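You operate a simulated robot arm through the tools that you are given. There is no shell and no other tool. Be economical: measure what you need, move in short steps, check, and stop when the job is done.

You are at the controls of a simulated two-armed robot. One attempt, no reset.

## Task
Lift the glass dome into the green lidded box with the suction lifter.
Fine: then lifter back in its spot and lid shut; no scratch or finger mark. Set down upright: suction lifter.

It is judged by the outcome, as a careful person would: the job done as asked, and still so three seconds after it is handed in. It fails if anything else is knocked over, pushed out of place, dropped, spilled or broken. Lids that push on must go on centred and level and be pressed home; caps that screw on are set level and turned clockwise until they are tight.

## Robot
Two 7-joint arms with fingered hands on one trunk, on a base that drives. Base frame: it is fixed to the floor where the robot stands at the start and does not move with it; the origin is under the middle of the robot, x ahead of it, y to its left, z up. Readings come in mm, rad, newtons and seconds.
The left shoulder is at the start at [60, 126, 1080], the right one opposite. With the tool pointing down near the work surface each hand reaches from about 380 to 720 mm from the robot's upright axis, wherever it stands, measured 20 degrees to its own side. Places, roughly: glass dome [750, -2750, 750]; green box lid [200, -3700, 800]; green lidded box [200, -3700, 700]; suction lifter [250, -3750, 750]. Payload 2.5 kg a hand.
Tool frame (each hand has its own): the origin (TCP) lies between the finger pads and is the grasp point; the fingertips stand 30 mm ahead of it; z points along the fingers, y is the line along which they close. The gripper opens to 104 mm. The gripper's body begins 35 mm behind the TCP. The gripper is a hand of 5 fingers: y runs from the thumb to the fingers, the wrist lies at [-15, -104, -178] in the tool frame, and closing takes about 1.5 s.
Orientation is told as [roll, pitch, yaw] about the base's x, y, z axes, in that order, counted from this pose: with the fingers straight down and the wrist toward the robot, the tool's x, y and z point along [0, 1, 0], [1, 0, 0] and [0, 0, -1] of the base frame.

## Interface
- The arms move only by the tool servo_tool. It takes "left_deltas", "right_deltas" or both (then of equal length, played together; a hand with none holds still); each is a list that holds one entry, the list of rows, each a list of 6 numbers: the turn, a rotation vector about the base's x, y, z in units of 6 degrees (1.0 is 6 degrees), then the shift along the base's x, y, z in units of 40 mm (1.0 is 40 mm). In form: [[[ax, ay, az, x, y, z], ...]]. A call has 1 to 20 rows; each row shifts and turns the commanded pose from where the row before left it. "left_jaw" and "right_jaw" are, for a hand that has rows, the finger opening in mm, from 0 to 104, set as the call begins (left out, the last holds). A call with a number of a shift or a turn outside -1 to 1 is refused whole. A row lasts 0.2 s, in which the tool goes at most 50 mm and 0.15 rad; a call with a longer step from one row to the next is refused whole, and so is a gripper value outside its range. A pose out of reach is approached as far as the arm can. The call stops where the force on the tool passes 50 N (or 10 N more than at its start, if that is more) or the arm is blocked; 0.2 s more then pass. The fingers move at their own pace (about 153 mm/s each) and stop on an object; they squeeze with about 23 N. The grip force told is the motor's: it shows also when the fingers shut on nothing. Time passes only in rows, and 0.2 s behind the last, so rows that do not move let the fingers close. The reply holds the time, the measured pose of the TCP, the force on the tool along the base axes, the opening and the grip force, in the units named above and with some noise, with the torque about the TCP (base axes, N m) and any sound that the robot's microphone picked up.
- Cameras (640 x 400 px; columns grow to the right, rows downward): "scene" is now at [126.9, -13.7, 1289.6]; the picture's right is [-0.15, -0.99, 0.00], its down [-0.54, 0.08, -0.84] and it looks along [0.83, -0.12, -0.54] (base axes); focal length 269 px, centre (320, 200). "left" rides on the left gripper at [-80, -78, -141] in its tool frame; the picture's right is [-0.78, -0.30, 0.56], its down [0.53, -0.78, 0.33] and it looks along [0.33, 0.56, 0.76] (tool axes); focal length 247 px, centre (320, 200). "right" rides on the right gripper at [80, -78, -141] in its tool frame; the picture's right is [-0.78, 0.30, -0.56], its down [-0.53, -0.78, 0.33] and it looks along [-0.33, 0.56, 0.76] (tool axes); focal length 247 px, centre (320, 200). There is no depth. A picture from a camera that has moved, and an enlarged one, comes with that camera's place and axes in the base frame and with its lens.
- snapshot(camera): a new picture of that camera. It takes no simulated time.
- move_column(by): slides the trunk up (or, below 0, down) by that many mm; the arms and the scene camera ride with it, the base frame stays. It gives what a move gives, with no picture.
- steer(legs): drives the robot by 1 to 6 legs, each [ahead, left, turn to the left] in mm, mm and rad, along the robot's own axes; the way and the turn of a leg run together, so that a leg with both is an arc; at most 1500 mm and 3.142 rad a leg. The arms and the cameras ride along, it lands a little off, and it stops where it bumps. It gives what a move gives.
- set_fingers(index, middle, ring, little, thumb_bend, thumb_turn, hand): sets how far each is bent, from 0 (flat) to 1 (curled in); at 0.3 the hand is open as for a grip, at 0.7 the pads meet at the TCP. One left out holds its place. A second passes; each finger stops where it meets its share of the squeeze, and holds until it gets a number again. A gripper value or a shape takes the hand back. It gives what a move gives, with no picture; readings hold the bend of each and the force on index, middle, ring, little, thumb and palm. thumb_turn goes from beside the hand (0) to across from the fingers (1), as for a grip.
- set_grasp(shape, hand): the hand has 5 fingers and takes this shape, open, in about a second: jaw (thumb against the fingers, like two jaws); tri (thumb and two fingers); tip (a fingertip pinch); poke (one finger out to press); point (the index stretched); flat (the hand flat); cup (the hand cupped); fist (a fist). The gripper value then closes the fingers along that shape, each until it touches; the sizes above hold for jaw. It gives what a move gives, with no picture.
- pan_tilt(pan, tilt): turns the head with the scene camera to pan (to the left, within 1.501 rad either way) and tilt (down, from -0.506 to 1.204), counted from straight ahead of the robot. It gives what a move gives.
- zoom(camera, box): a new picture of the part [left, top, right, bottom] of that camera's present view, enlarged. It takes no simulated time.
- close_job(): hands the job in; it is judged then, once.

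Go step by step. Nothing tells you exact positions but the pictures and the camera data: compare them with the known pose of the tool, close in by small moves and look again before you grip or let go. The budget is 135 turns and 114 pictures, counting those below and the enlarged ones. Unless the task says otherwise, let go and move clear before handing in, and close with one line.

The tools are called after "Request:" as name(argument=value, ...) on one line, values as JSON. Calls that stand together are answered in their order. servo_tool: Moves the arms, as the interface text tells. Its arguments: {"type":"object","properties":{"left_deltas":{"type":"array","items":{"type":"array","items":{"type":"array","items":{"type":"number"}}}},"left_jaw":{"type":"number"},"right_deltas":{"type":"array","items":{"type":"array","items":{"type":"array","items":{"type":"number"}}}},"right_jaw":{"type":"number"}},"required":[]} The other tools are called the same way: move_column (by) slides the trunk up or down; set_grasp (shape, hand) gives the hand a shape; set_fingers (index, middle, ring, little, thumb_bend, thumb_turn, hand) moves the fingers one by one; steer (legs) drives the base; pan_tilt (pan, tilt) turns the head that bears the scene camera; snapshot (camera) takes a picture; zoom (camera, box) takes an enlarged picture of a part of a camera's view; close_job () hands the job in.

At the start:

```text
t: 0.0
left_tool_pos: [483.8, 174.5, 1004.8]
left_tool_rot: [-0.001, 0.0, -0.001]
left_wrist_force: [0.0, -0.7, 0.1]
left_ft_torque: [0.01, -0.03, 0.02]
left_width: 103.7
left_gripper_force: 0.1
left_shape: jaw
left_bend: [0.3, 0.3, 0.3, 0.3, 0.3, 0.98]
left_finger forces: [0.1, 0.1, 0.0, 0.0, 0.0, 0.0]
right_tool_pos: [449.6, -162.4, 1133.6]
right_tool_rot: [0.0, 0.0, 0.0]
right_wrist_force: [-0.6, 1.1, -0.5]
right_ft_torque: [0.02, -0.05, -0.01]
right_width: 103.6
right_gripper_force: 0.0
right_shape: jaw
right_bend: [0.3, 0.3, 0.3, 0.3, 0.3, 0.98]
right_finger forces: [0.1, 0.1, 0.0, 0.1, 0.0, 0.0]
trunk travel left (down, up): [-475.0, 465.0]
robot x, y, heading: [-2.1, -0.6, 0.002]
head pan, tilt: [-0.145, 0.576]
```

scene: 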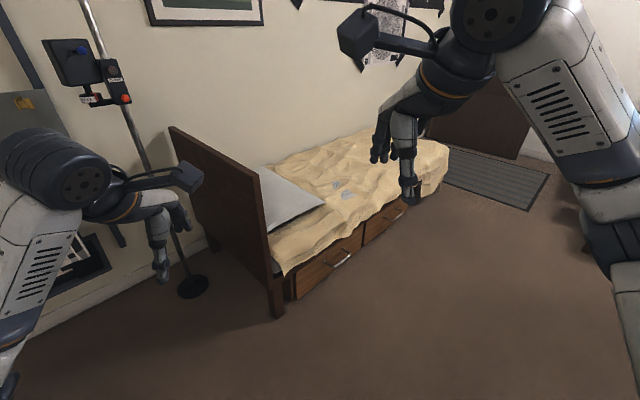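
right: 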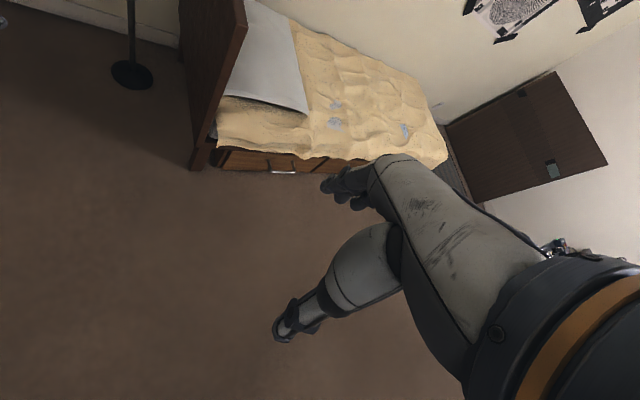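
left: 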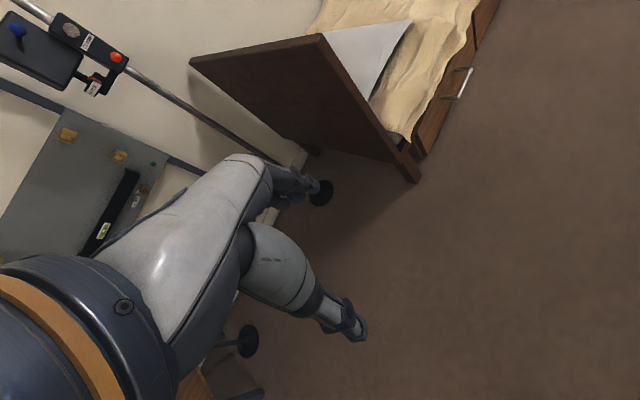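

I see a bedroom; the work lies about 3 m to my right. I pan the head right to look for it.

Request:
pan_tilt(pan=-1.45, tilt=0.4)

Request:
snapshot(camera="scene")

```text
t: 1.5
left_tool_pos: [485.0, 173.6, 1003.6]
left_tool_rot: [-0.001, 0.0, 0.0]
left_wrist_force: [-0.3, -0.7, -0.2]
left_ft_torque: [0.01, -0.03, 0.01]
left_width: 103.7
left_gripper_force: 0.2
left_shape: jaw
left_bend: [0.3, 0.3, 0.3, 0.3, 0.3, 0.98]
left_finger forces: [0.0, 0.0, 0.0, 0.0, 0.0, 0.0]
right_tool_pos: [450.1, -161.8, 1134.4]
right_tool_rot: [0.002, 0.001, 0.001]
right_wrist_force: [0.0, -0.1, -1.2]
right_ft_torque: [0.0, 0.03, -0.03]
right_width: 103.8
right_gripper_force: 0.0
right_shape: jaw
right_bend: [0.3, 0.3, 0.3, 0.3, 0.3, 0.98]
right_finger forces: [0.1, 0.1, 0.0, 0.0, 0.0, 0.0]
trunk travel left (down, up): [-475.0, 465.0]
robot x, y, heading: [2.2, -0.6, -0.001]
head pan, tilt: [-1.45, 0.4]
```

```text
110 pictures are left
camera scene: at [49.9, -92.8, 1305.6], right [-0.99, -0.12, 0.0], down [-0.05, 0.39, -0.92], along [0.11, -0.91, -0.39], focal length 269 px, centre (320, 200)
```

scene: 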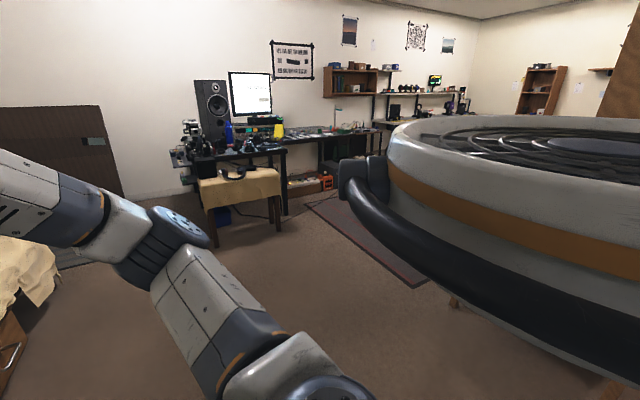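

The desks with the items lie off to my right. I turn the robot right to face −y and look closer.

Request:
steer(legs=[[0, 0, -1.57]])

Request:
pan_tilt(pan=0.0, tilt=0.35)

Request:
snapshot(camera="scene")

Request:
zoom(camera="scene", box=[220, 80, 420, 205])

```text
t: 5.7
left_tool_pos: [180.0, -482.8, 1004.5]
left_tool_rot: [-0.001, 0.0, -1.56]
left_wrist_force: [0.1, 0.3, 0.1]
left_ft_torque: [0.01, 0.05, 0.01]
left_width: 103.7
left_gripper_force: 0.1
left_shape: jaw
left_bend: [0.3, 0.3, 0.3, 0.3, 0.3, 0.98]
left_finger forces: [0.0, 0.0, 0.1, 0.0, 0.0, 0.0]
right_tool_pos: [-157.7, -452.3, 1133.7]
right_tool_rot: [0.0, 0.0, -1.56]
right_wrist_force: [0.7, 0.0, -0.6]
right_ft_torque: [0.0, 0.01, -0.01]
right_width: 103.7
right_gripper_force: 0.2
right_shape: jaw
right_bend: [0.3, 0.3, 0.3, 0.3, 0.3, 0.98]
right_finger forces: [0.0, 0.1, 0.0, 0.1, 0.0, 0.1]
trunk travel left (down, up): [-475.0, 465.0]
robot x, y, heading: [2.1, -1.9, -1.563]
head pan, tilt: [-1.45, 0.4]
```

```text
t: 7.2
left_tool_pos: [179.7, -481.6, 1005.1]
left_tool_rot: [0.0, -0.001, -1.56]
left_wrist_force: [0.4, 0.4, 0.0]
left_ft_torque: [0.02, 0.01, -0.03]
left_width: 103.7
left_gripper_force: 0.2
left_shape: jaw
left_bend: [0.3, 0.3, 0.3, 0.3, 0.3, 0.98]
left_finger forces: [0.1, 0.0, 0.1, 0.0, 0.0, 0.1]
right_tool_pos: [-156.9, -452.3, 1133.4]
right_tool_rot: [0.001, -0.001, -1.561]
right_wrist_force: [-0.5, 0.5, 0.2]
right_ft_torque: [0.0, 0.02, 0.01]
right_width: 103.8
right_gripper_force: 0.1
right_shape: jaw
right_bend: [0.3, 0.3, 0.3, 0.3, 0.3, 0.98]
right_finger forces: [0.0, 0.0, 0.0, 0.1, 0.0, 0.0]
trunk travel left (down, up): [-475.0, 465.0]
robot x, y, heading: [0.9, 3.6, -1.561]
head pan, tilt: [0.0, 0.351]
```

```text
109 pictures are left
camera scene: at [0.1, -133.9, 1310.1], right [-1.0, -0.01, 0.0], down [0.0, 0.34, -0.94], along [0.01, -0.94, -0.34], focal length 269 px, centre (320, 200)
```

scene: 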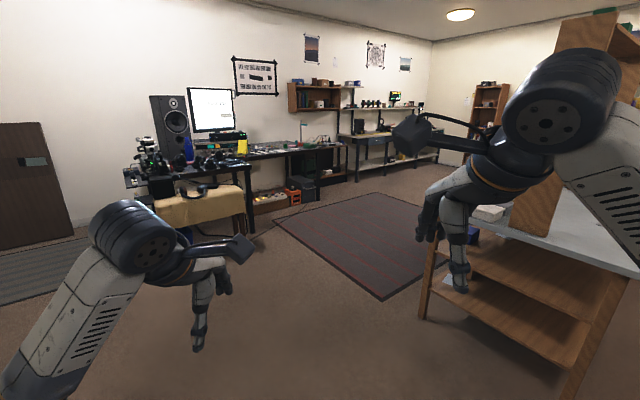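

```text
3.20 times, centred on (320, 142) of scene
camera zoom: at [0.1, -133.9, 1310.1], right [-1.0, -0.01, 0.0], down [0.0, 0.34, -0.94], along [0.01, -0.94, -0.34], focal length 861 px, centre (320, 384)
```

zoom: 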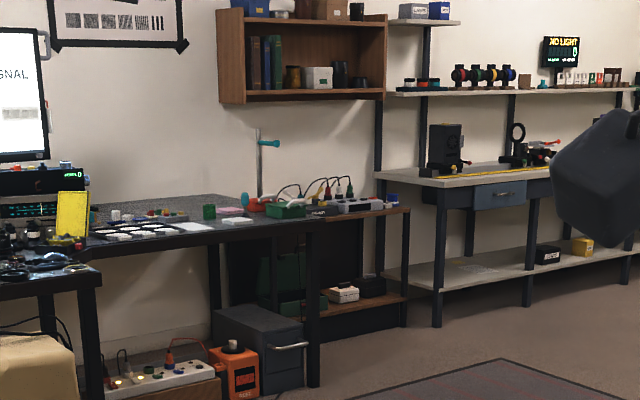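

The green item sits on the far desk near (200,−3700); the dome should be on the side desk by the yellow thing. I drive closer over the mat.

Request:
steer(legs=[[1300, 50, 0], [1000, 0, 0]])

Request:
pan_tilt(pan=0.2, tilt=0.5)

Request:
snapshot(camera="scene")

Request:
zoom(camera="scene", box=[290, 60, 490, 185])

```text
t: 18.6
left_tool_pos: [233.7, -2782.5, 1005.0]
left_tool_rot: [0.0, -0.001, -1.573]
left_wrist_force: [0.1, 0.9, 0.4]
left_ft_torque: [0.01, 0.0, 0.0]
left_width: 103.9
left_gripper_force: 0.0
left_shape: jaw
left_bend: [0.3, 0.3, 0.3, 0.3, 0.3, 0.98]
left_finger forces: [0.1, 0.1, 0.0, 0.0, 0.0, 0.0]
right_tool_pos: [-102.7, -2747.9, 1132.6]
right_tool_rot: [-0.001, 0.0, -1.577]
right_wrist_force: [-0.1, 0.7, -0.1]
right_ft_torque: [-0.01, 0.02, -0.02]
right_width: 103.8
right_gripper_force: 0.0
right_shape: jaw
right_bend: [0.3, 0.3, 0.3, 0.3, 0.3, 0.98]
right_finger forces: [0.1, 0.0, 0.0, 0.0, 0.0, 0.0]
trunk travel left (down, up): [-475.0, 465.0]
robot x, y, heading: [61.1, -2295.8, -1.575]
head pan, tilt: [0.0, 0.351]
```

```text
t: 19.3
left_tool_pos: [234.5, -2781.9, 1003.7]
left_tool_rot: [-0.001, -0.001, -1.576]
left_wrist_force: [0.6, -0.6, 0.1]
left_ft_torque: [0.02, 0.01, -0.02]
left_width: 103.6
left_gripper_force: 0.0
left_shape: jaw
left_bend: [0.3, 0.3, 0.3, 0.3, 0.3, 0.98]
left_finger forces: [0.0, 0.0, 0.0, 0.0, 0.0, 0.0]
right_tool_pos: [-103.0, -2747.9, 1132.9]
right_tool_rot: [0.001, 0.001, -1.577]
right_wrist_force: [0.2, 0.7, 0.7]
right_ft_torque: [-0.03, -0.02, 0.01]
right_width: 103.7
right_gripper_force: 0.0
right_shape: jaw
right_bend: [0.3, 0.3, 0.3, 0.3, 0.3, 0.98]
right_finger forces: [0.0, 0.1, 0.0, 0.1, 0.0, 0.0]
trunk travel left (down, up): [-475.0, 465.0]
robot x, y, heading: [63.6, -2294.9, -1.575]
head pan, tilt: [0.201, 0.499]
```

```text
107 pictures are left
camera scene: at [77.8, -2427.6, 1296.5], right [-0.98, -0.2, 0.0], down [-0.09, 0.47, -0.88], along [0.17, -0.86, -0.48], focal length 269 px, centre (320, 200)
```

scene: 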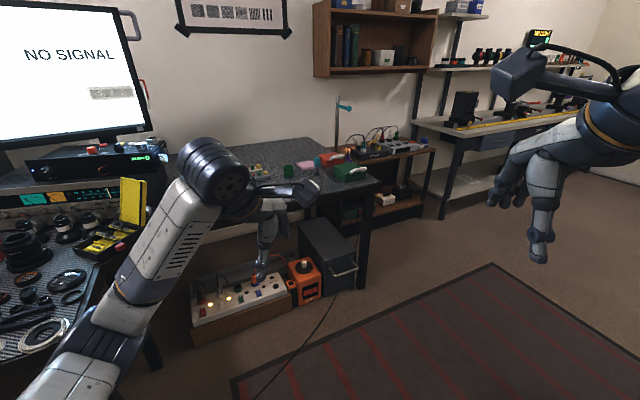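

```text
3.20 times, centred on (390, 122) of scene
camera zoom: at [77.8, -2427.6, 1296.5], right [-0.98, -0.2, 0.0], down [-0.09, 0.47, -0.88], along [0.17, -0.86, -0.48], focal length 861 px, centre (96, 448)
```

zoom: 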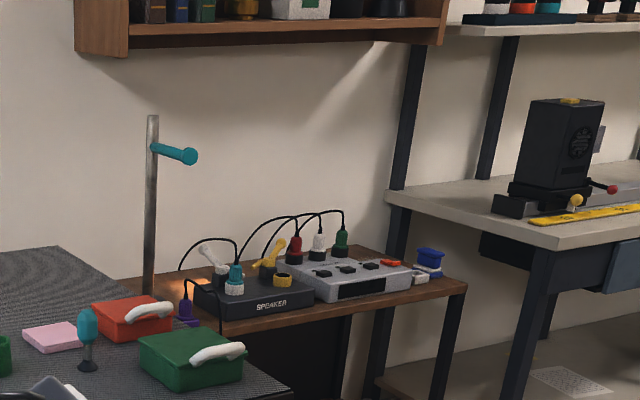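

I see the green box with white lid handle and a teal upright thing, likely the suction lifter, beside it. Now look left for the dome.

Request:
pan_tilt(pan=1.0, tilt=0.6)

Request:
snapshot(camera="scene")

```text
t: 20.4
left_tool_pos: [233.4, -2781.9, 1004.6]
left_tool_rot: [-0.001, 0.001, -1.574]
left_wrist_force: [0.3, 0.6, -0.7]
left_ft_torque: [-0.01, 0.01, 0.0]
left_width: 103.8
left_gripper_force: 0.0
left_shape: jaw
left_bend: [0.3, 0.3, 0.3, 0.3, 0.3, 0.98]
left_finger forces: [0.0, 0.0, 0.0, 0.0, 0.0, 0.0]
right_tool_pos: [-104.1, -2746.6, 1133.7]
right_tool_rot: [0.0, -0.001, -1.576]
right_wrist_force: [0.6, 0.2, 0.0]
right_ft_torque: [0.02, 0.03, 0.01]
right_width: 103.7
right_gripper_force: 0.1
right_shape: jaw
right_bend: [0.3, 0.3, 0.3, 0.3, 0.3, 0.98]
right_finger forces: [0.0, 0.0, 0.1, 0.0, 0.0, 0.0]
trunk travel left (down, up): [-475.0, 465.0]
robot x, y, heading: [61.1, -2296.1, -1.578]
head pan, tilt: [1.0, 0.6]
```

```text
105 pictures are left
camera scene: at [134.2, -2386.5, 1287.4], right [-0.54, -0.84, 0.0], down [-0.47, 0.31, -0.83], along [0.69, -0.45, -0.56], focal length 269 px, centre (320, 200)
```

scene: 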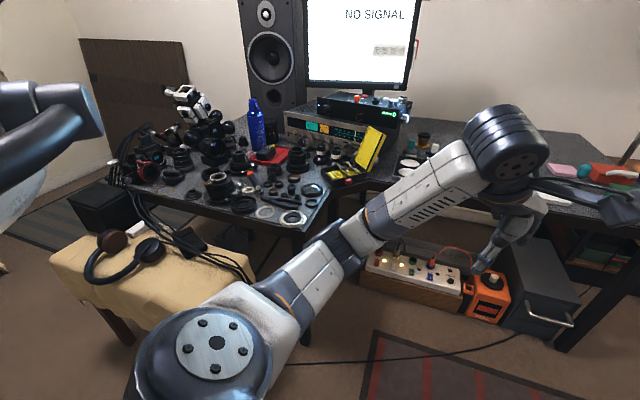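

Request:
zoom(camera="scene", box=[180, 125, 390, 255])

```text
3.05 times, centred on (285, 190) of scene
camera zoom: at [134.2, -2386.5, 1287.4], right [-0.54, -0.84, 0.0], down [-0.47, 0.31, -0.83], along [0.69, -0.45, -0.56], focal length 820 px, centre (427, 230)
```

zoom: 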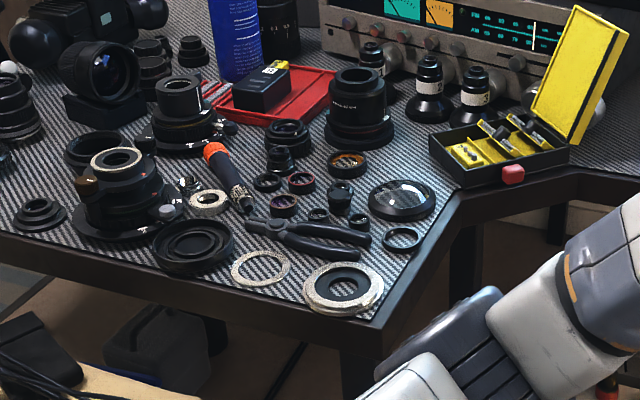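

The dome appears to be the domed glass in a black rim on the near side desk, about (880,−2840). First I approach the far desk for the lifter and look from closer.

Request:
steer(legs=[[600, 40, 0]])

Request:
pan_tilt(pan=0.15, tilt=0.75)

Request:
snapshot(camera="scene")

Request:
snapshot(camera="left")

```text
t: 23.8
left_tool_pos: [271.3, -3385.5, 1004.9]
left_tool_rot: [0.0, 0.0, -1.574]
left_wrist_force: [0.2, 0.0, 0.7]
left_ft_torque: [-0.05, 0.0, 0.02]
left_width: 103.9
left_gripper_force: 0.0
left_shape: jaw
left_bend: [0.3, 0.3, 0.3, 0.3, 0.3, 0.98]
left_finger forces: [0.0, 0.1, 0.0, 0.0, 0.1, 0.0]
right_tool_pos: [-66.1, -3350.7, 1133.9]
right_tool_rot: [0.0, 0.0, -1.574]
right_wrist_force: [-1.1, 0.0, -0.2]
right_ft_torque: [0.01, 0.01, 0.01]
right_width: 103.5
right_gripper_force: 0.0
right_shape: jaw
right_bend: [0.3, 0.3, 0.3, 0.3, 0.3, 0.98]
right_finger forces: [0.1, 0.0, 0.0, 0.0, 0.0, 0.0]
trunk travel left (down, up): [-475.0, 465.0]
robot x, y, heading: [99.8, -2903.2, -1.575]
head pan, tilt: [1.0, 0.6]
```

```text
t: 25.0
left_tool_pos: [271.7, -3386.3, 1004.9]
left_tool_rot: [0.0, -0.002, -1.575]
left_wrist_force: [-0.4, 0.1, 0.5]
left_ft_torque: [0.03, 0.0, 0.02]
left_width: 103.7
left_gripper_force: 0.1
left_shape: jaw
left_bend: [0.3, 0.3, 0.3, 0.3, 0.3, 0.98]
left_finger forces: [0.0, 0.1, 0.0, 0.1, 0.0, 0.0]
right_tool_pos: [-65.2, -3351.0, 1132.7]
right_tool_rot: [0.0, 0.0, -1.574]
right_wrist_force: [0.7, -0.1, 0.0]
right_ft_torque: [-0.03, -0.01, 0.01]
right_width: 103.6
right_gripper_force: 0.0
right_shape: jaw
right_bend: [0.3, 0.3, 0.3, 0.3, 0.3, 0.98]
right_finger forces: [0.1, 0.1, 0.1, 0.0, 0.0, 0.0]
trunk travel left (down, up): [-475.0, 465.0]
robot x, y, heading: [98.3, -2900.6, -1.572]
head pan, tilt: [0.15, 0.75]
```

```text
103 pictures are left
camera scene: at [109.6, -3024.5, 1274.5], right [-0.99, -0.15, 0.0], down [-0.1, 0.67, -0.73], along [0.11, -0.72, -0.68], focal length 269 px, centre (320, 200)
```

scene: 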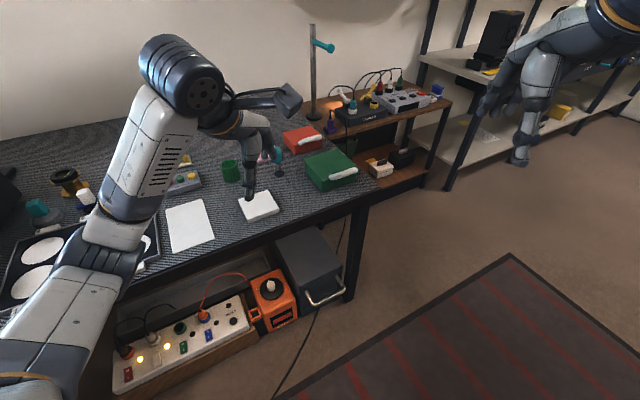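

```text
102 pictures are left
camera left: at [191.2, -3309.1, 1147.2], right [-0.78, 0.3, -0.56], down [0.54, 0.77, -0.33], along [0.33, -0.56, -0.76], focal length 247 px, centre (320, 200)
```

left: 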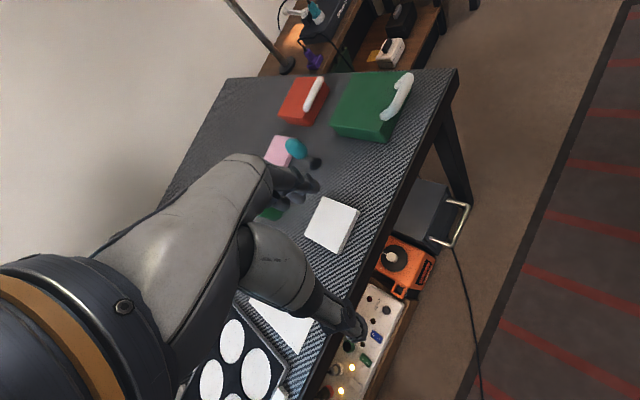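

The far desk runs diagonally; box about (183,−3724), lifter about (359,−3741). I move to stand square to its front edge with the lifter on my left-hand side.

Request:
steer(legs=[[0, -240, 0], [480, 0, 0], [0, 0, 0.687]])

Request:
pan_tilt(pan=0.2, tilt=0.9)

Request:
snapshot(camera="scene")

Request:
snapshot(camera="left")

```text
t: 31.1
left_tool_pos: [299.1, -3643.4, 1005.2]
left_tool_rot: [0.001, 0.0, -0.881]
left_wrist_force: [-0.9, -0.3, -0.2]
left_ft_torque: [0.01, 0.0, 0.03]
left_width: 104.1
left_gripper_force: 0.1
left_shape: jaw
left_bend: [0.3, 0.3, 0.3, 0.3, 0.3, 0.98]
left_finger forces: [0.0, 0.1, 0.0, 0.0, 0.0, 0.0]
right_tool_pos: [17.6, -3830.3, 1135.0]
right_tool_rot: [0.0, -0.002, -0.882]
right_wrist_force: [0.8, 0.2, -0.3]
right_ft_torque: [-0.03, 0.01, 0.01]
right_width: 103.8
right_gripper_force: 0.1
right_shape: jaw
right_bend: [0.3, 0.3, 0.3, 0.3, 0.3, 0.98]
right_finger forces: [0.0, 0.1, 0.1, 0.0, 0.1, 0.0]
trunk travel left (down, up): [-475.0, 465.0]
robot x, y, heading: [-142.5, -3379.5, -0.882]
head pan, tilt: [0.15, 0.75]
```

```text
t: 31.8
left_tool_pos: [299.0, -3642.4, 1005.3]
left_tool_rot: [0.001, 0.0, -0.879]
left_wrist_force: [0.6, -0.5, 0.6]
left_ft_torque: [0.03, 0.01, 0.03]
left_width: 103.8
left_gripper_force: 0.1
left_shape: jaw
left_bend: [0.3, 0.3, 0.3, 0.3, 0.3, 0.98]
left_finger forces: [0.0, 0.0, 0.0, 0.0, 0.1, 0.0]
right_tool_pos: [16.2, -3829.4, 1133.8]
right_tool_rot: [0.001, -0.001, -0.884]
right_wrist_force: [-0.5, 0.4, -0.3]
right_ft_torque: [0.01, 0.03, -0.03]
right_width: 103.7
right_gripper_force: 0.1
right_shape: jaw
right_bend: [0.3, 0.3, 0.3, 0.3, 0.3, 0.98]
right_finger forces: [0.0, 0.1, 0.0, 0.0, 0.0, 0.0]
trunk travel left (down, up): [-475.0, 465.0]
robot x, y, heading: [-144.0, -3379.8, -0.876]
head pan, tilt: [0.201, 0.901]
```

```text
101 pictures are left
camera scene: at [-60.4, -3458.6, 1262.6], right [-0.63, -0.78, 0.0], down [-0.61, 0.49, -0.62], along [0.48, -0.39, -0.78], focal length 269 px, centre (320, 200)
```

scene: 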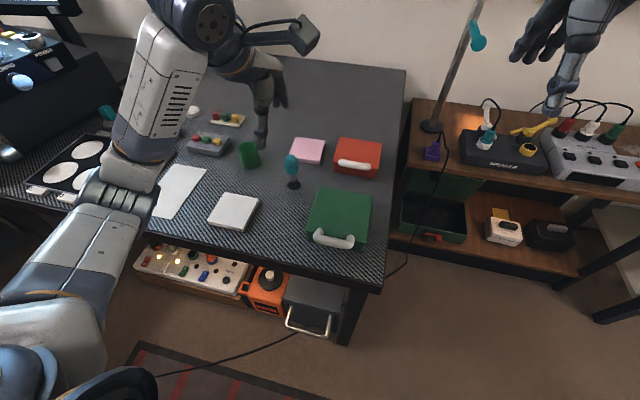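

```text
100 pictures are left
camera left: at [187.4, -3633.7, 1147.2], right [-0.79, -0.26, -0.56], down [-0.08, 0.94, -0.33], along [0.61, -0.22, -0.76], focal length 247 px, centre (320, 200)
```

left: 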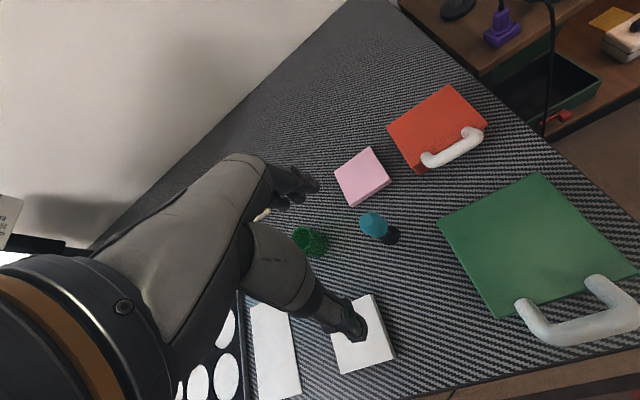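

Request:
zoom(camera="scene", box=[260, 130, 400, 260])

Request:
zoom(camera="left", box=[320, 190, 440, 265])

```text
3.08 times, centred on (330, 195) of scene
camera zoom: at [-60.4, -3458.6, 1262.6], right [-0.63, -0.78, 0.0], down [-0.61, 0.49, -0.62], along [0.48, -0.39, -0.78], focal length 828 px, centre (289, 215)
```

zoom: 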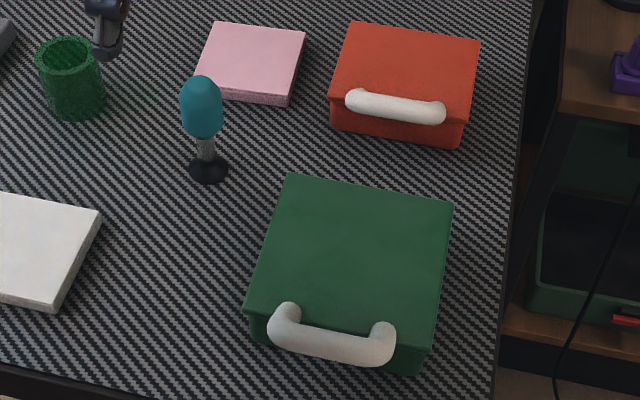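

```text
5.33 times, centred on (380, 228) of left
camera zoom: at [187.4, -3633.7, 1147.2], right [-0.79, -0.26, -0.56], down [-0.08, 0.94, -0.33], along [0.61, -0.22, -0.76], focal length 1317 px, centre (0, 53)
```

zoom: 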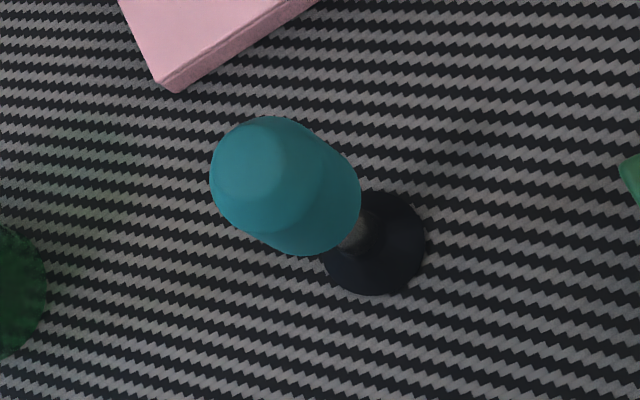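

The box is hinged with its handle at the front (bar about (126,−3635,805)); the lifter is a teal bulb on a cup standing at (346,−3700), top z≈828. I back off slightly for reach and shape the left hand to pinch the handle.

Request:
steer(legs=[[-70, -50, 0]])

Request:
set_grasp(hand="left", shape="tip")

Request:
snapshot(camera="scene")

Request:
snapshot(camera="left")

```text
t: 32.9
left_tool_pos: [216.1, -3618.8, 1003.9]
left_tool_rot: [0.001, 0.001, -0.881]
left_wrist_force: [0.0, -0.5, 0.3]
left_ft_torque: [0.0, 0.01, 0.0]
left_width: 103.6
left_gripper_force: 0.2
left_shape: jaw
left_bend: [0.3, 0.3, 0.3, 0.3, 0.3, 0.98]
left_finger forces: [0.0, 0.1, 0.1, 0.0, 0.0, 0.1]
right_tool_pos: [-65.5, -3807.9, 1134.3]
right_tool_rot: [0.002, 0.0, -0.884]
right_wrist_force: [-0.1, -0.6, 0.8]
right_ft_torque: [-0.01, 0.0, -0.01]
right_width: 103.8
right_gripper_force: 0.2
right_shape: jaw
right_bend: [0.3, 0.3, 0.3, 0.3, 0.3, 0.98]
right_finger forces: [0.0, 0.0, 0.0, 0.0, 0.1, 0.0]
trunk travel left (down, up): [-475.0, 465.0]
robot x, y, heading: [-222.6, -3355.1, -0.885]
head pan, tilt: [0.201, 0.901]
```

```text
t: 33.8
left_tool_pos: [216.6, -3621.1, 1004.5]
left_tool_rot: [-0.001, -0.001, -0.884]
left_wrist_force: [0.8, 0.6, -0.9]
left_ft_torque: [0.0, -0.05, -0.03]
left_width: 103.6
left_gripper_force: 0.2
left_shape: tip
left_bend: [0.3, 0.98, 0.99, 0.99, 0.3, 0.98]
left_finger forces: [0.0, 0.1, 0.0, 0.0, 0.0, 0.1]
right_tool_pos: [-65.7, -3808.6, 1134.7]
right_tool_rot: [0.0, 0.001, -0.882]
right_wrist_force: [0.0, 1.0, -0.2]
right_ft_torque: [0.03, -0.01, -0.02]
right_width: 103.5
right_gripper_force: 0.1
right_shape: jaw
right_bend: [0.3, 0.3, 0.3, 0.3, 0.3, 0.98]
right_finger forces: [0.0, 0.0, 0.1, 0.0, 0.2, 0.0]
trunk travel left (down, up): [-475.0, 465.0]
robot x, y, heading: [-223.3, -3355.9, -0.882]
head pan, tilt: [0.201, 0.901]
```

```text
97 pictures are left
camera scene: at [-143.1, -3436.2, 1262.6], right [-0.63, -0.78, 0.0], down [-0.61, 0.49, -0.62], along [0.48, -0.39, -0.78], focal length 269 px, centre (320, 200)
```

scene: 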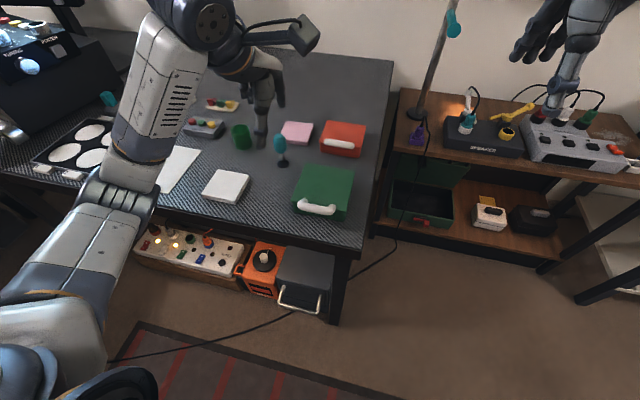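

```text
96 pictures are left
camera left: at [104.6, -3611.5, 1147.1], right [-0.79, -0.26, -0.56], down [-0.08, 0.94, -0.33], along [0.61, -0.22, -0.76], focal length 247 px, centre (320, 200)
```

left: 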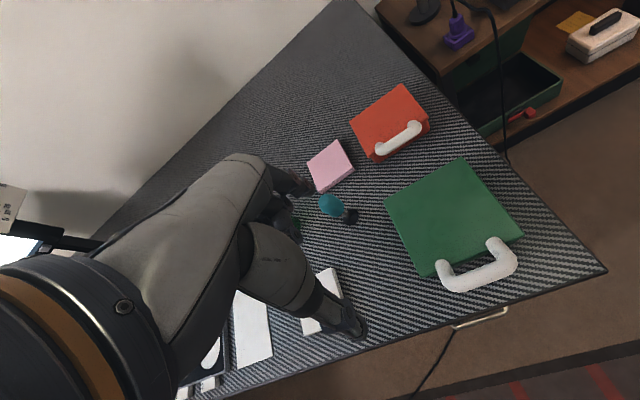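

Request:
zoom(camera="left", box=[370, 150, 530, 300])

Request:
zoom(camera="scene", box=[270, 130, 370, 230])

```text
2.67 times, centred on (450, 225) of left
camera zoom: at [104.6, -3611.5, 1147.1], right [-0.79, -0.26, -0.56], down [-0.08, 0.94, -0.33], along [0.61, -0.22, -0.76], focal length 659 px, centre (-27, 133)
```

zoom: 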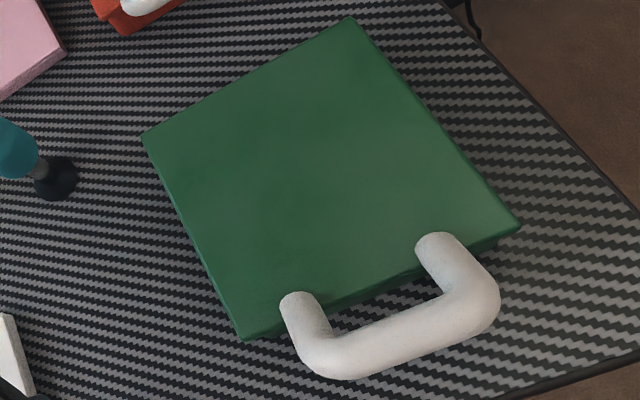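

```text
4.00 times, centred on (320, 180) of scene
camera zoom: at [-143.1, -3436.2, 1262.6], right [-0.63, -0.78, 0.0], down [-0.61, 0.49, -0.62], along [0.48, -0.39, -0.78], focal length 1076 px, centre (320, 280)
```

zoom: 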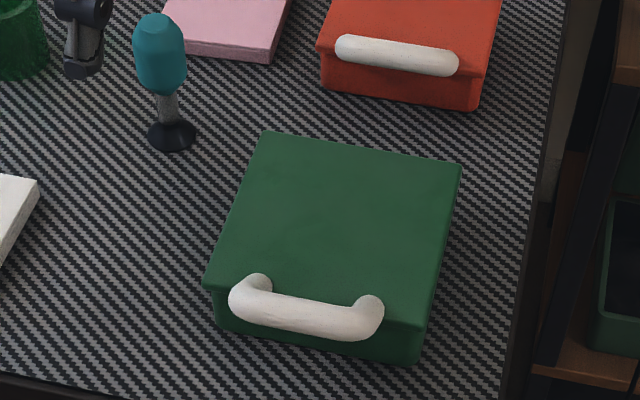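

Request:
zoom(camera="scene", box=[190, 20, 340, 170])

Request:
snapshot(camera="right")

```text
2.67 times, centred on (265, 95) of scene
camera zoom: at [-143.1, -3436.2, 1262.6], right [-0.63, -0.78, 0.0], down [-0.61, 0.49, -0.62], along [0.48, -0.39, -0.78], focal length 718 px, centre (467, 480)
```

zoom: 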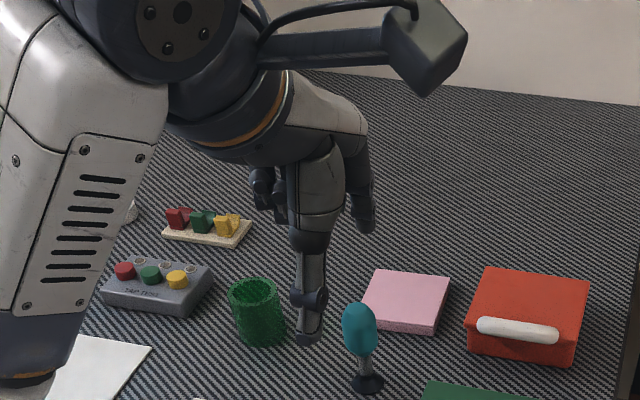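

```text
92 pictures are left
camera right: at [-52.4, -3697.4, 1275.6], right [-0.41, -0.72, 0.56], down [-0.91, 0.26, -0.33], along [0.09, -0.64, -0.76], focal length 247 px, centre (320, 200)
```

right: 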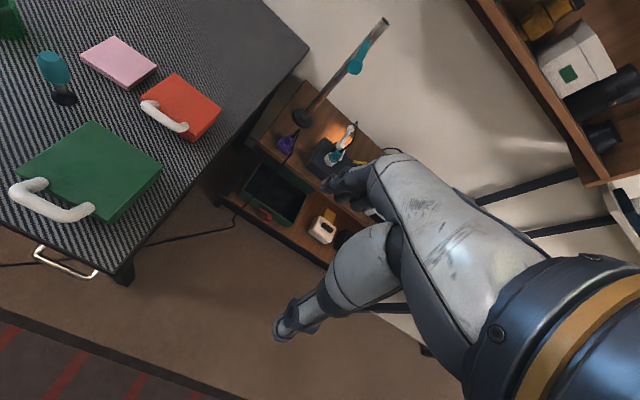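

The index and thumb meet at the TCP line, so I bring the pinch above the handle bar (122,−3641).

Request:
servo_tool(left_deltas=[[[0, 0, 0, -0.59, -0.13, -0.6], [0, 0, 0, -0.59, -0.13, -0.6], [0, 0, 0, -0.59, -0.13, -0.6], [0, 0, 0, -0.59, -0.13, -0.6], [0, 0, 0, 0, 0, 0]]], left_jaw=80)

Request:
zoom(camera="left", box=[240, 100, 540, 300])

Request:
zoom(camera="scene", box=[230, 80, 380, 230])

Request:
snapshot(camera="right")

```text
t: 35.0
left_tool_pos: [122.0, -3640.3, 908.6]
left_tool_rot: [0.0, 0.001, -0.884]
left_wrist_force: [0.5, 1.2, 0.9]
left_ft_torque: [-0.01, 0.06, -0.01]
left_width: 80.3
left_gripper_force: 0.0
left_shape: tip
left_bend: [0.28, 0.98, 0.99, 0.99, 0.52, 0.99]
left_finger forces: [0.1, 0.0, 0.1, 0.1, 0.0, 0.1]
right_tool_pos: [-64.7, -3807.4, 1133.9]
right_tool_rot: [0.001, 0.0, -0.883]
right_wrist_force: [0.4, -0.2, 0.1]
right_ft_torque: [0.05, 0.03, 0.02]
right_width: 104.0
right_gripper_force: 0.1
right_shape: jaw
right_bend: [0.3, 0.3, 0.3, 0.3, 0.3, 0.98]
right_finger forces: [0.1, 0.0, 0.0, 0.1, 0.1, 0.0]
trunk travel left (down, up): [-475.0, 465.0]
robot x, y, heading: [-226.3, -3354.6, -0.882]
head pan, tilt: [0.201, 0.901]
```

```text
2.00 times, centred on (390, 200) of left
camera zoom: at [10.0, -3631.5, 1050.8], right [-0.79, -0.26, -0.56], down [-0.08, 0.94, -0.33], along [0.61, -0.22, -0.76], focal length 494 px, centre (180, 200)
```

zoom: 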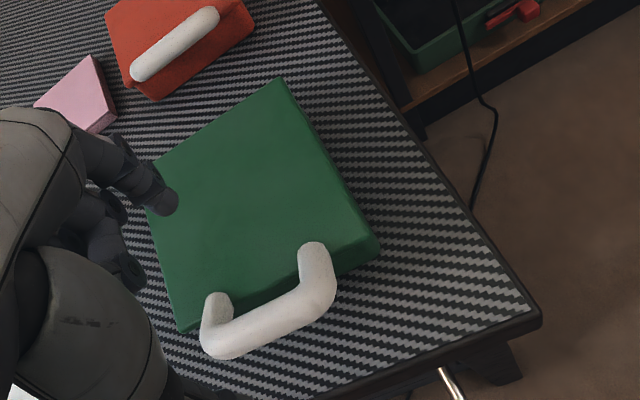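

```text
2.67 times, centred on (305, 155) of scene
camera zoom: at [-143.0, -3436.2, 1262.6], right [-0.63, -0.78, 0.0], down [-0.61, 0.49, -0.62], along [0.48, -0.39, -0.78], focal length 718 px, centre (360, 320)
```

zoom: 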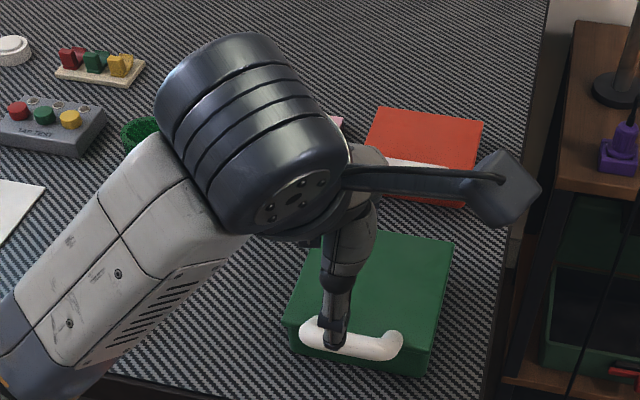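

```text
89 pictures are left
camera right: at [-52.4, -3697.4, 1275.6], right [-0.41, -0.72, 0.56], down [-0.91, 0.26, -0.33], along [0.09, -0.64, -0.76], focal length 247 px, centre (320, 200)
```

right: 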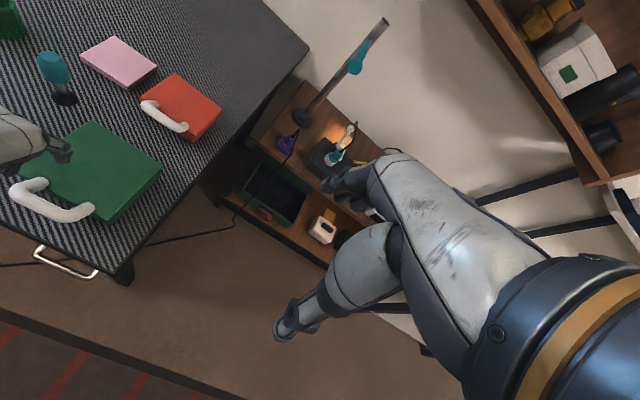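

The handle estimate is confirmed at (122,−3641,809). I descend to TCP z≈819, keeping fingertips just above lid level, then pinch.

Request:
servo_tool(left_deltas=[[[0, 0, 0, 0, 0, -0.8], [0, 0, 0, 0, 0, -0.8], [0, 0, 0, 0, 0, -0.64], [0, 0, 0, 0, 0, 0]]])

Request:
zoom(camera="left", box=[240, 100, 540, 300])

Request:
zoom(camera="scene", box=[270, 130, 390, 230])

```text
t: 36.0
left_tool_pos: [122.4, -3642.1, 820.2]
left_tool_rot: [-0.003, -0.006, -0.883]
left_wrist_force: [0.3, 1.0, 7.2]
left_ft_torque: [-0.24, -0.19, 0.04]
left_width: 79.6
left_gripper_force: 0.0
left_shape: tip
left_bend: [0.28, 0.98, 0.99, 0.99, 0.52, 0.99]
left_finger forces: [7.1, 0.1, 0.1, 0.0, 0.0, 0.1]
right_tool_pos: [-65.7, -3806.8, 1134.5]
right_tool_rot: [-0.001, 0.002, -0.884]
right_wrist_force: [0.4, 0.6, -0.2]
right_ft_torque: [-0.03, 0.0, 0.02]
right_width: 103.8
right_gripper_force: 0.1
right_shape: jaw
right_bend: [0.3, 0.3, 0.3, 0.3, 0.3, 0.98]
right_finger forces: [0.0, 0.1, 0.0, 0.0, 0.0, 0.0]
trunk travel left (down, up): [-475.0, 465.0]
robot x, y, heading: [-224.8, -3358.0, -0.886]
head pan, tilt: [0.201, 0.901]
```

```text
2.00 times, centred on (390, 200) of left
camera zoom: at [10.3, -3631.6, 962.5], right [-0.79, -0.27, -0.56], down [-0.08, 0.94, -0.34], along [0.61, -0.22, -0.76], focal length 494 px, centre (180, 200)
```

zoom: 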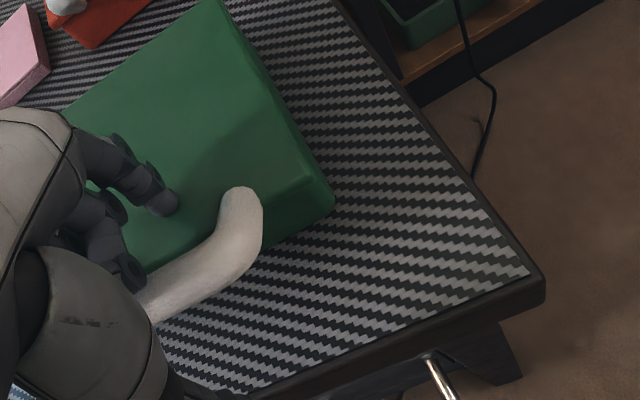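

```text
4.00 times, centred on (330, 180) of scene
camera zoom: at [-143.6, -3435.7, 1262.8], right [-0.63, -0.78, 0.0], down [-0.61, 0.49, -0.62], along [0.48, -0.39, -0.78], focal length 1076 px, centre (280, 280)
```

zoom: 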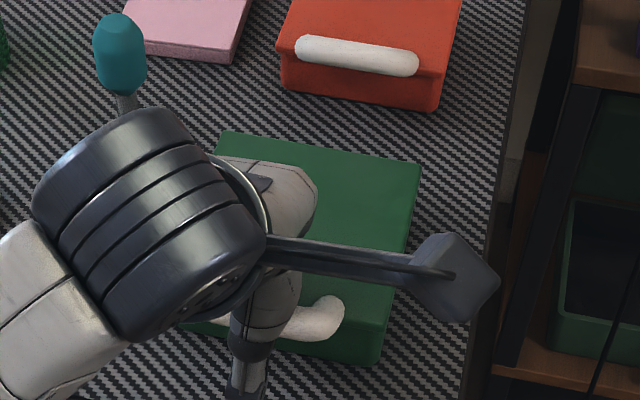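

The index tip touches the lid lightly; I lift 8 mm and close on the bar.

Request:
servo_tool(left_deltas=[[[0, 0, 0, 0, 0, 0.2], [0, 0, 0, 0, 0, 0]]])

Request:
servo_tool(left_deltas=[[[0, 0, 0, 0, 0, 0], [0, 0, 0, 0, 0, 0], [0, 0, 0, 0, 0, 0], [0, 0, 0, 0, 0, 0], [0, 0, 0, 0, 0, 0], [0, 0, 0, 0, 0, 0]]], left_jaw=5)

Request:
zoom(camera="left", box=[240, 100, 540, 300])

```text
t: 36.6
left_tool_pos: [122.6, -3639.6, 825.4]
left_tool_rot: [-0.001, 0.001, -0.883]
left_wrist_force: [1.2, 0.2, 0.5]
left_ft_torque: [-0.01, 0.01, 0.02]
left_width: 80.2
left_gripper_force: 0.1
left_shape: tip
left_bend: [0.28, 0.98, 0.99, 0.99, 0.52, 0.99]
left_finger forces: [0.0, 0.0, 0.0, 0.0, 0.0, 0.1]
right_tool_pos: [-65.7, -3807.4, 1133.3]
right_tool_rot: [0.001, 0.0, -0.884]
right_wrist_force: [-0.1, -0.9, -0.6]
right_ft_torque: [-0.02, 0.03, -0.01]
right_width: 103.6
right_gripper_force: 0.1
right_shape: jaw
right_bend: [0.3, 0.3, 0.3, 0.3, 0.3, 0.98]
right_finger forces: [0.0, 0.0, 0.1, 0.0, 0.0, 0.1]
trunk travel left (down, up): [-475.0, 465.0]
robot x, y, heading: [-225.2, -3357.5, -0.882]
head pan, tilt: [0.201, 0.901]
```

```text
t: 38.0
left_tool_pos: [122.6, -3640.7, 826.7]
left_tool_rot: [-0.001, 0.0, -0.883]
left_wrist_force: [-0.2, 2.0, -1.2]
left_ft_torque: [0.09, 0.0, 0.03]
left_width: 11.0
left_gripper_force: 23.0
left_shape: tip
left_bend: [0.72, 1.0, 1.0, 1.0, 0.74, 1.0]
left_finger forces: [18.6, 0.0, 0.0, 0.0, 18.9, 0.0]
right_tool_pos: [-65.4, -3808.1, 1133.2]
right_tool_rot: [0.0, 0.0, -0.883]
right_wrist_force: [-0.9, -0.1, -0.2]
right_ft_torque: [-0.02, 0.01, -0.02]
right_width: 103.5
right_gripper_force: 0.2
right_shape: jaw
right_bend: [0.3, 0.3, 0.3, 0.3, 0.3, 0.98]
right_finger forces: [0.0, 0.0, 0.0, 0.0, 0.0, 0.0]
trunk travel left (down, up): [-475.0, 465.0]
robot x, y, heading: [-226.2, -3357.3, -0.884]
head pan, tilt: [0.201, 0.901]
```

```text
2.00 times, centred on (390, 200) of left
camera zoom: at [10.8, -3632.0, 969.5], right [-0.79, -0.26, -0.56], down [-0.08, 0.94, -0.33], along [0.61, -0.22, -0.76], focal length 494 px, centre (180, 200)
```

zoom: 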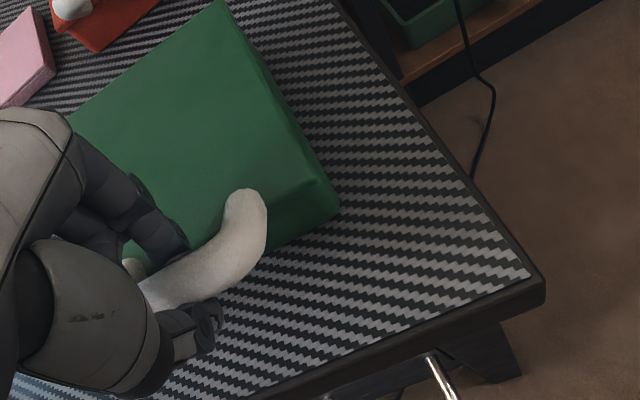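

Pinched but probably above the bar's equator (11 mm opening). I reopen a bit, go down 9 mm and close again.

Request:
servo_tool(left_deltas=[[[0, 0, 0, 0, 0, 0], [0, 0, 0, 0, 0, 0], [0, 0, 0, 0, 0, 0], [0, 0, 0, 0, 0, -0.12], [0, 0, 0, 0, 0, -0.12], [0, 0, 0, 0, 0, 0]]], left_jaw=42)

Request:
servo_tool(left_deltas=[[[0, 0, 0, 0, 0, 0], [0, 0, 0, 0, 0, 0], [0, 0, 0, 0, 0, 0], [0, 0, 0, 0, 0, 0], [0, 0, 0, 0, 0, 0]]], left_jaw=5)

```text
t: 39.4
left_tool_pos: [122.8, -3642.1, 821.0]
left_tool_rot: [-0.003, -0.01, -0.88]
left_wrist_force: [0.0, 0.0, 17.9]
left_ft_torque: [-0.49, -0.36, 0.02]
left_width: 42.6
left_gripper_force: 0.0
left_shape: tip
left_bend: [0.74, 0.98, 0.99, 0.99, 0.72, 1.0]
left_finger forces: [18.6, 0.1, 0.0, 0.0, 0.1, 0.0]
right_tool_pos: [-65.7, -3808.2, 1134.3]
right_tool_rot: [-0.001, -0.001, -0.883]
right_wrist_force: [-0.7, 0.3, 0.5]
right_ft_torque: [-0.01, 0.02, 0.02]
right_width: 103.7
right_gripper_force: 0.0
right_shape: jaw
right_bend: [0.3, 0.3, 0.3, 0.3, 0.3, 0.98]
right_finger forces: [0.0, 0.0, 0.0, 0.0, 0.1, 0.0]
trunk travel left (down, up): [-475.0, 465.0]
robot x, y, heading: [-228.8, -3358.7, -0.877]
head pan, tilt: [0.201, 0.901]
```

```text
t: 40.6
left_tool_pos: [120.9, -3640.5, 817.0]
left_tool_rot: [0.001, 0.002, -0.883]
left_wrist_force: [-6.1, 6.4, 0.1]
left_ft_torque: [0.04, -0.06, 0.0]
left_width: 13.5
left_gripper_force: 23.8
left_shape: tip
left_bend: [0.74, 0.99, 1.0, 1.0, 0.77, 1.0]
left_finger forces: [1.0, 5.7, 0.1, 0.1, 0.0, 0.0]
right_tool_pos: [-65.0, -3807.1, 1133.4]
right_tool_rot: [0.0, 0.0, -0.884]
right_wrist_force: [-0.1, -1.2, 0.5]
right_ft_torque: [0.02, -0.01, 0.0]
right_width: 103.9
right_gripper_force: 0.0
right_shape: jaw
right_bend: [0.3, 0.3, 0.3, 0.3, 0.3, 0.98]
right_finger forces: [0.1, 0.0, 0.0, 0.1, 0.0, 0.0]
trunk travel left (down, up): [-475.0, 465.0]
robot x, y, heading: [-226.7, -3356.5, -0.879]
head pan, tilt: [0.201, 0.901]
```

Request:
zoom(camera="left", box=[240, 150, 400, 290])

Request:
snapshot(camera="right")

```text
2.86 times, centred on (320, 220) of left
camera zoom: at [9.6, -3631.6, 959.1], right [-0.79, -0.26, -0.56], down [-0.08, 0.94, -0.33], along [0.61, -0.22, -0.76], focal length 706 px, centre (320, 143)
```

zoom: 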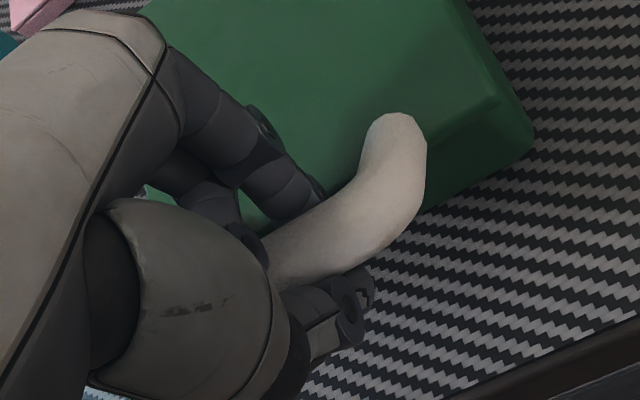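

```text
84 pictures are left
camera right: at [-52.9, -3696.8, 1275.8], right [-0.41, -0.72, 0.56], down [-0.91, 0.26, -0.33], along [0.1, -0.64, -0.76], focal length 247 px, centre (320, 200)
```

right: 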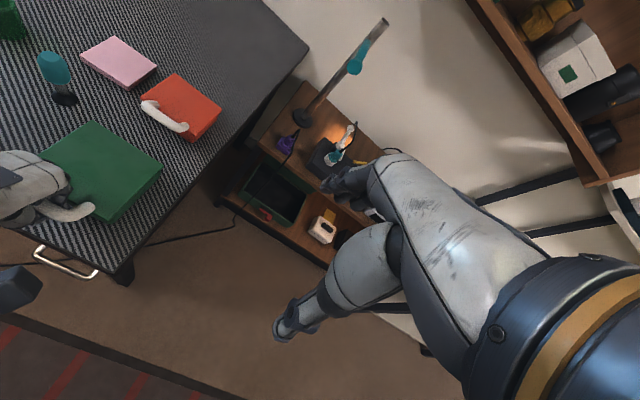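

The bar is caged between index and thumb. I lift along the hinge arc, first about 20°.

Request:
servo_tool(left_deltas=[[[0, 0, 0, 0.049, -0.063, 0.33], [0, 0, 0, 0.066, -0.085, 0.32], [0, 0, 0, 0.082, -0.107, 0.31], [0, 0, 0, 0.099, -0.128, 0.3], [0, 0, 0, 0, 0, 0]]])

Request:
snapshot(camera="right")

Request:
snapshot(camera="left")

```text
t: 41.8
left_tool_pos: [134.5, -3655.5, 869.7]
left_tool_rot: [-0.002, -0.002, -0.884]
left_wrist_force: [-5.9, 6.5, 3.8]
left_ft_torque: [0.18, 0.01, -0.03]
left_width: 13.2
left_gripper_force: 23.4
left_shape: tip
left_bend: [0.73, 0.99, 1.0, 1.0, 0.77, 1.0]
left_finger forces: [0.6, 9.4, 0.1, 0.0, 20.3, 0.0]
right_tool_pos: [-66.0, -3807.9, 1133.9]
right_tool_rot: [-0.001, 0.0, -0.882]
right_wrist_force: [0.0, 0.0, 0.5]
right_ft_torque: [-0.01, -0.01, -0.03]
right_width: 103.9
right_gripper_force: 0.1
right_shape: jaw
right_bend: [0.3, 0.3, 0.3, 0.3, 0.3, 0.98]
right_finger forces: [0.1, 0.0, 0.1, 0.0, 0.0, 0.1]
trunk travel left (down, up): [-475.0, 465.0]
robot x, y, heading: [-222.6, -3356.8, -0.878]
head pan, tilt: [0.201, 0.901]
```

```text
83 pictures are left
camera right: at [-53.3, -3696.7, 1276.0], right [-0.41, -0.72, 0.56], down [-0.91, 0.26, -0.33], along [0.1, -0.64, -0.76], focal length 247 px, centre (320, 200)
```

right: 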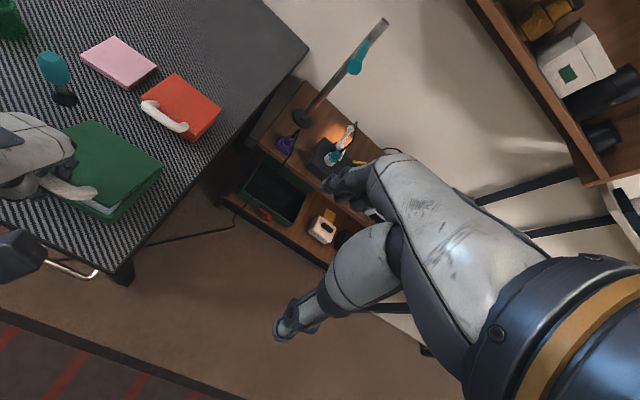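

```text
82 pictures are left
camera left: at [21.6, -3647.6, 1011.4], right [-0.79, -0.27, -0.56], down [-0.08, 0.94, -0.33], along [0.61, -0.22, -0.76], focal length 247 px, centre (320, 200)
```

left: 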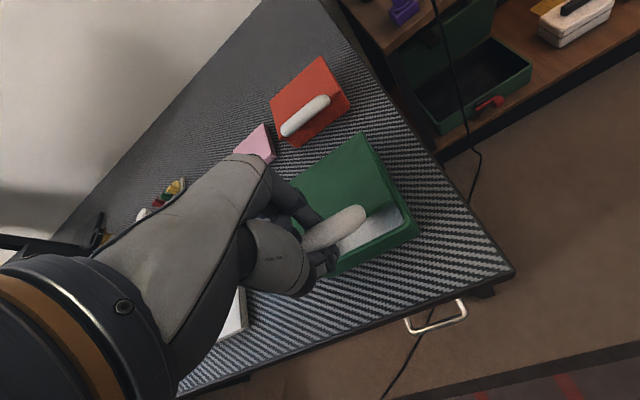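

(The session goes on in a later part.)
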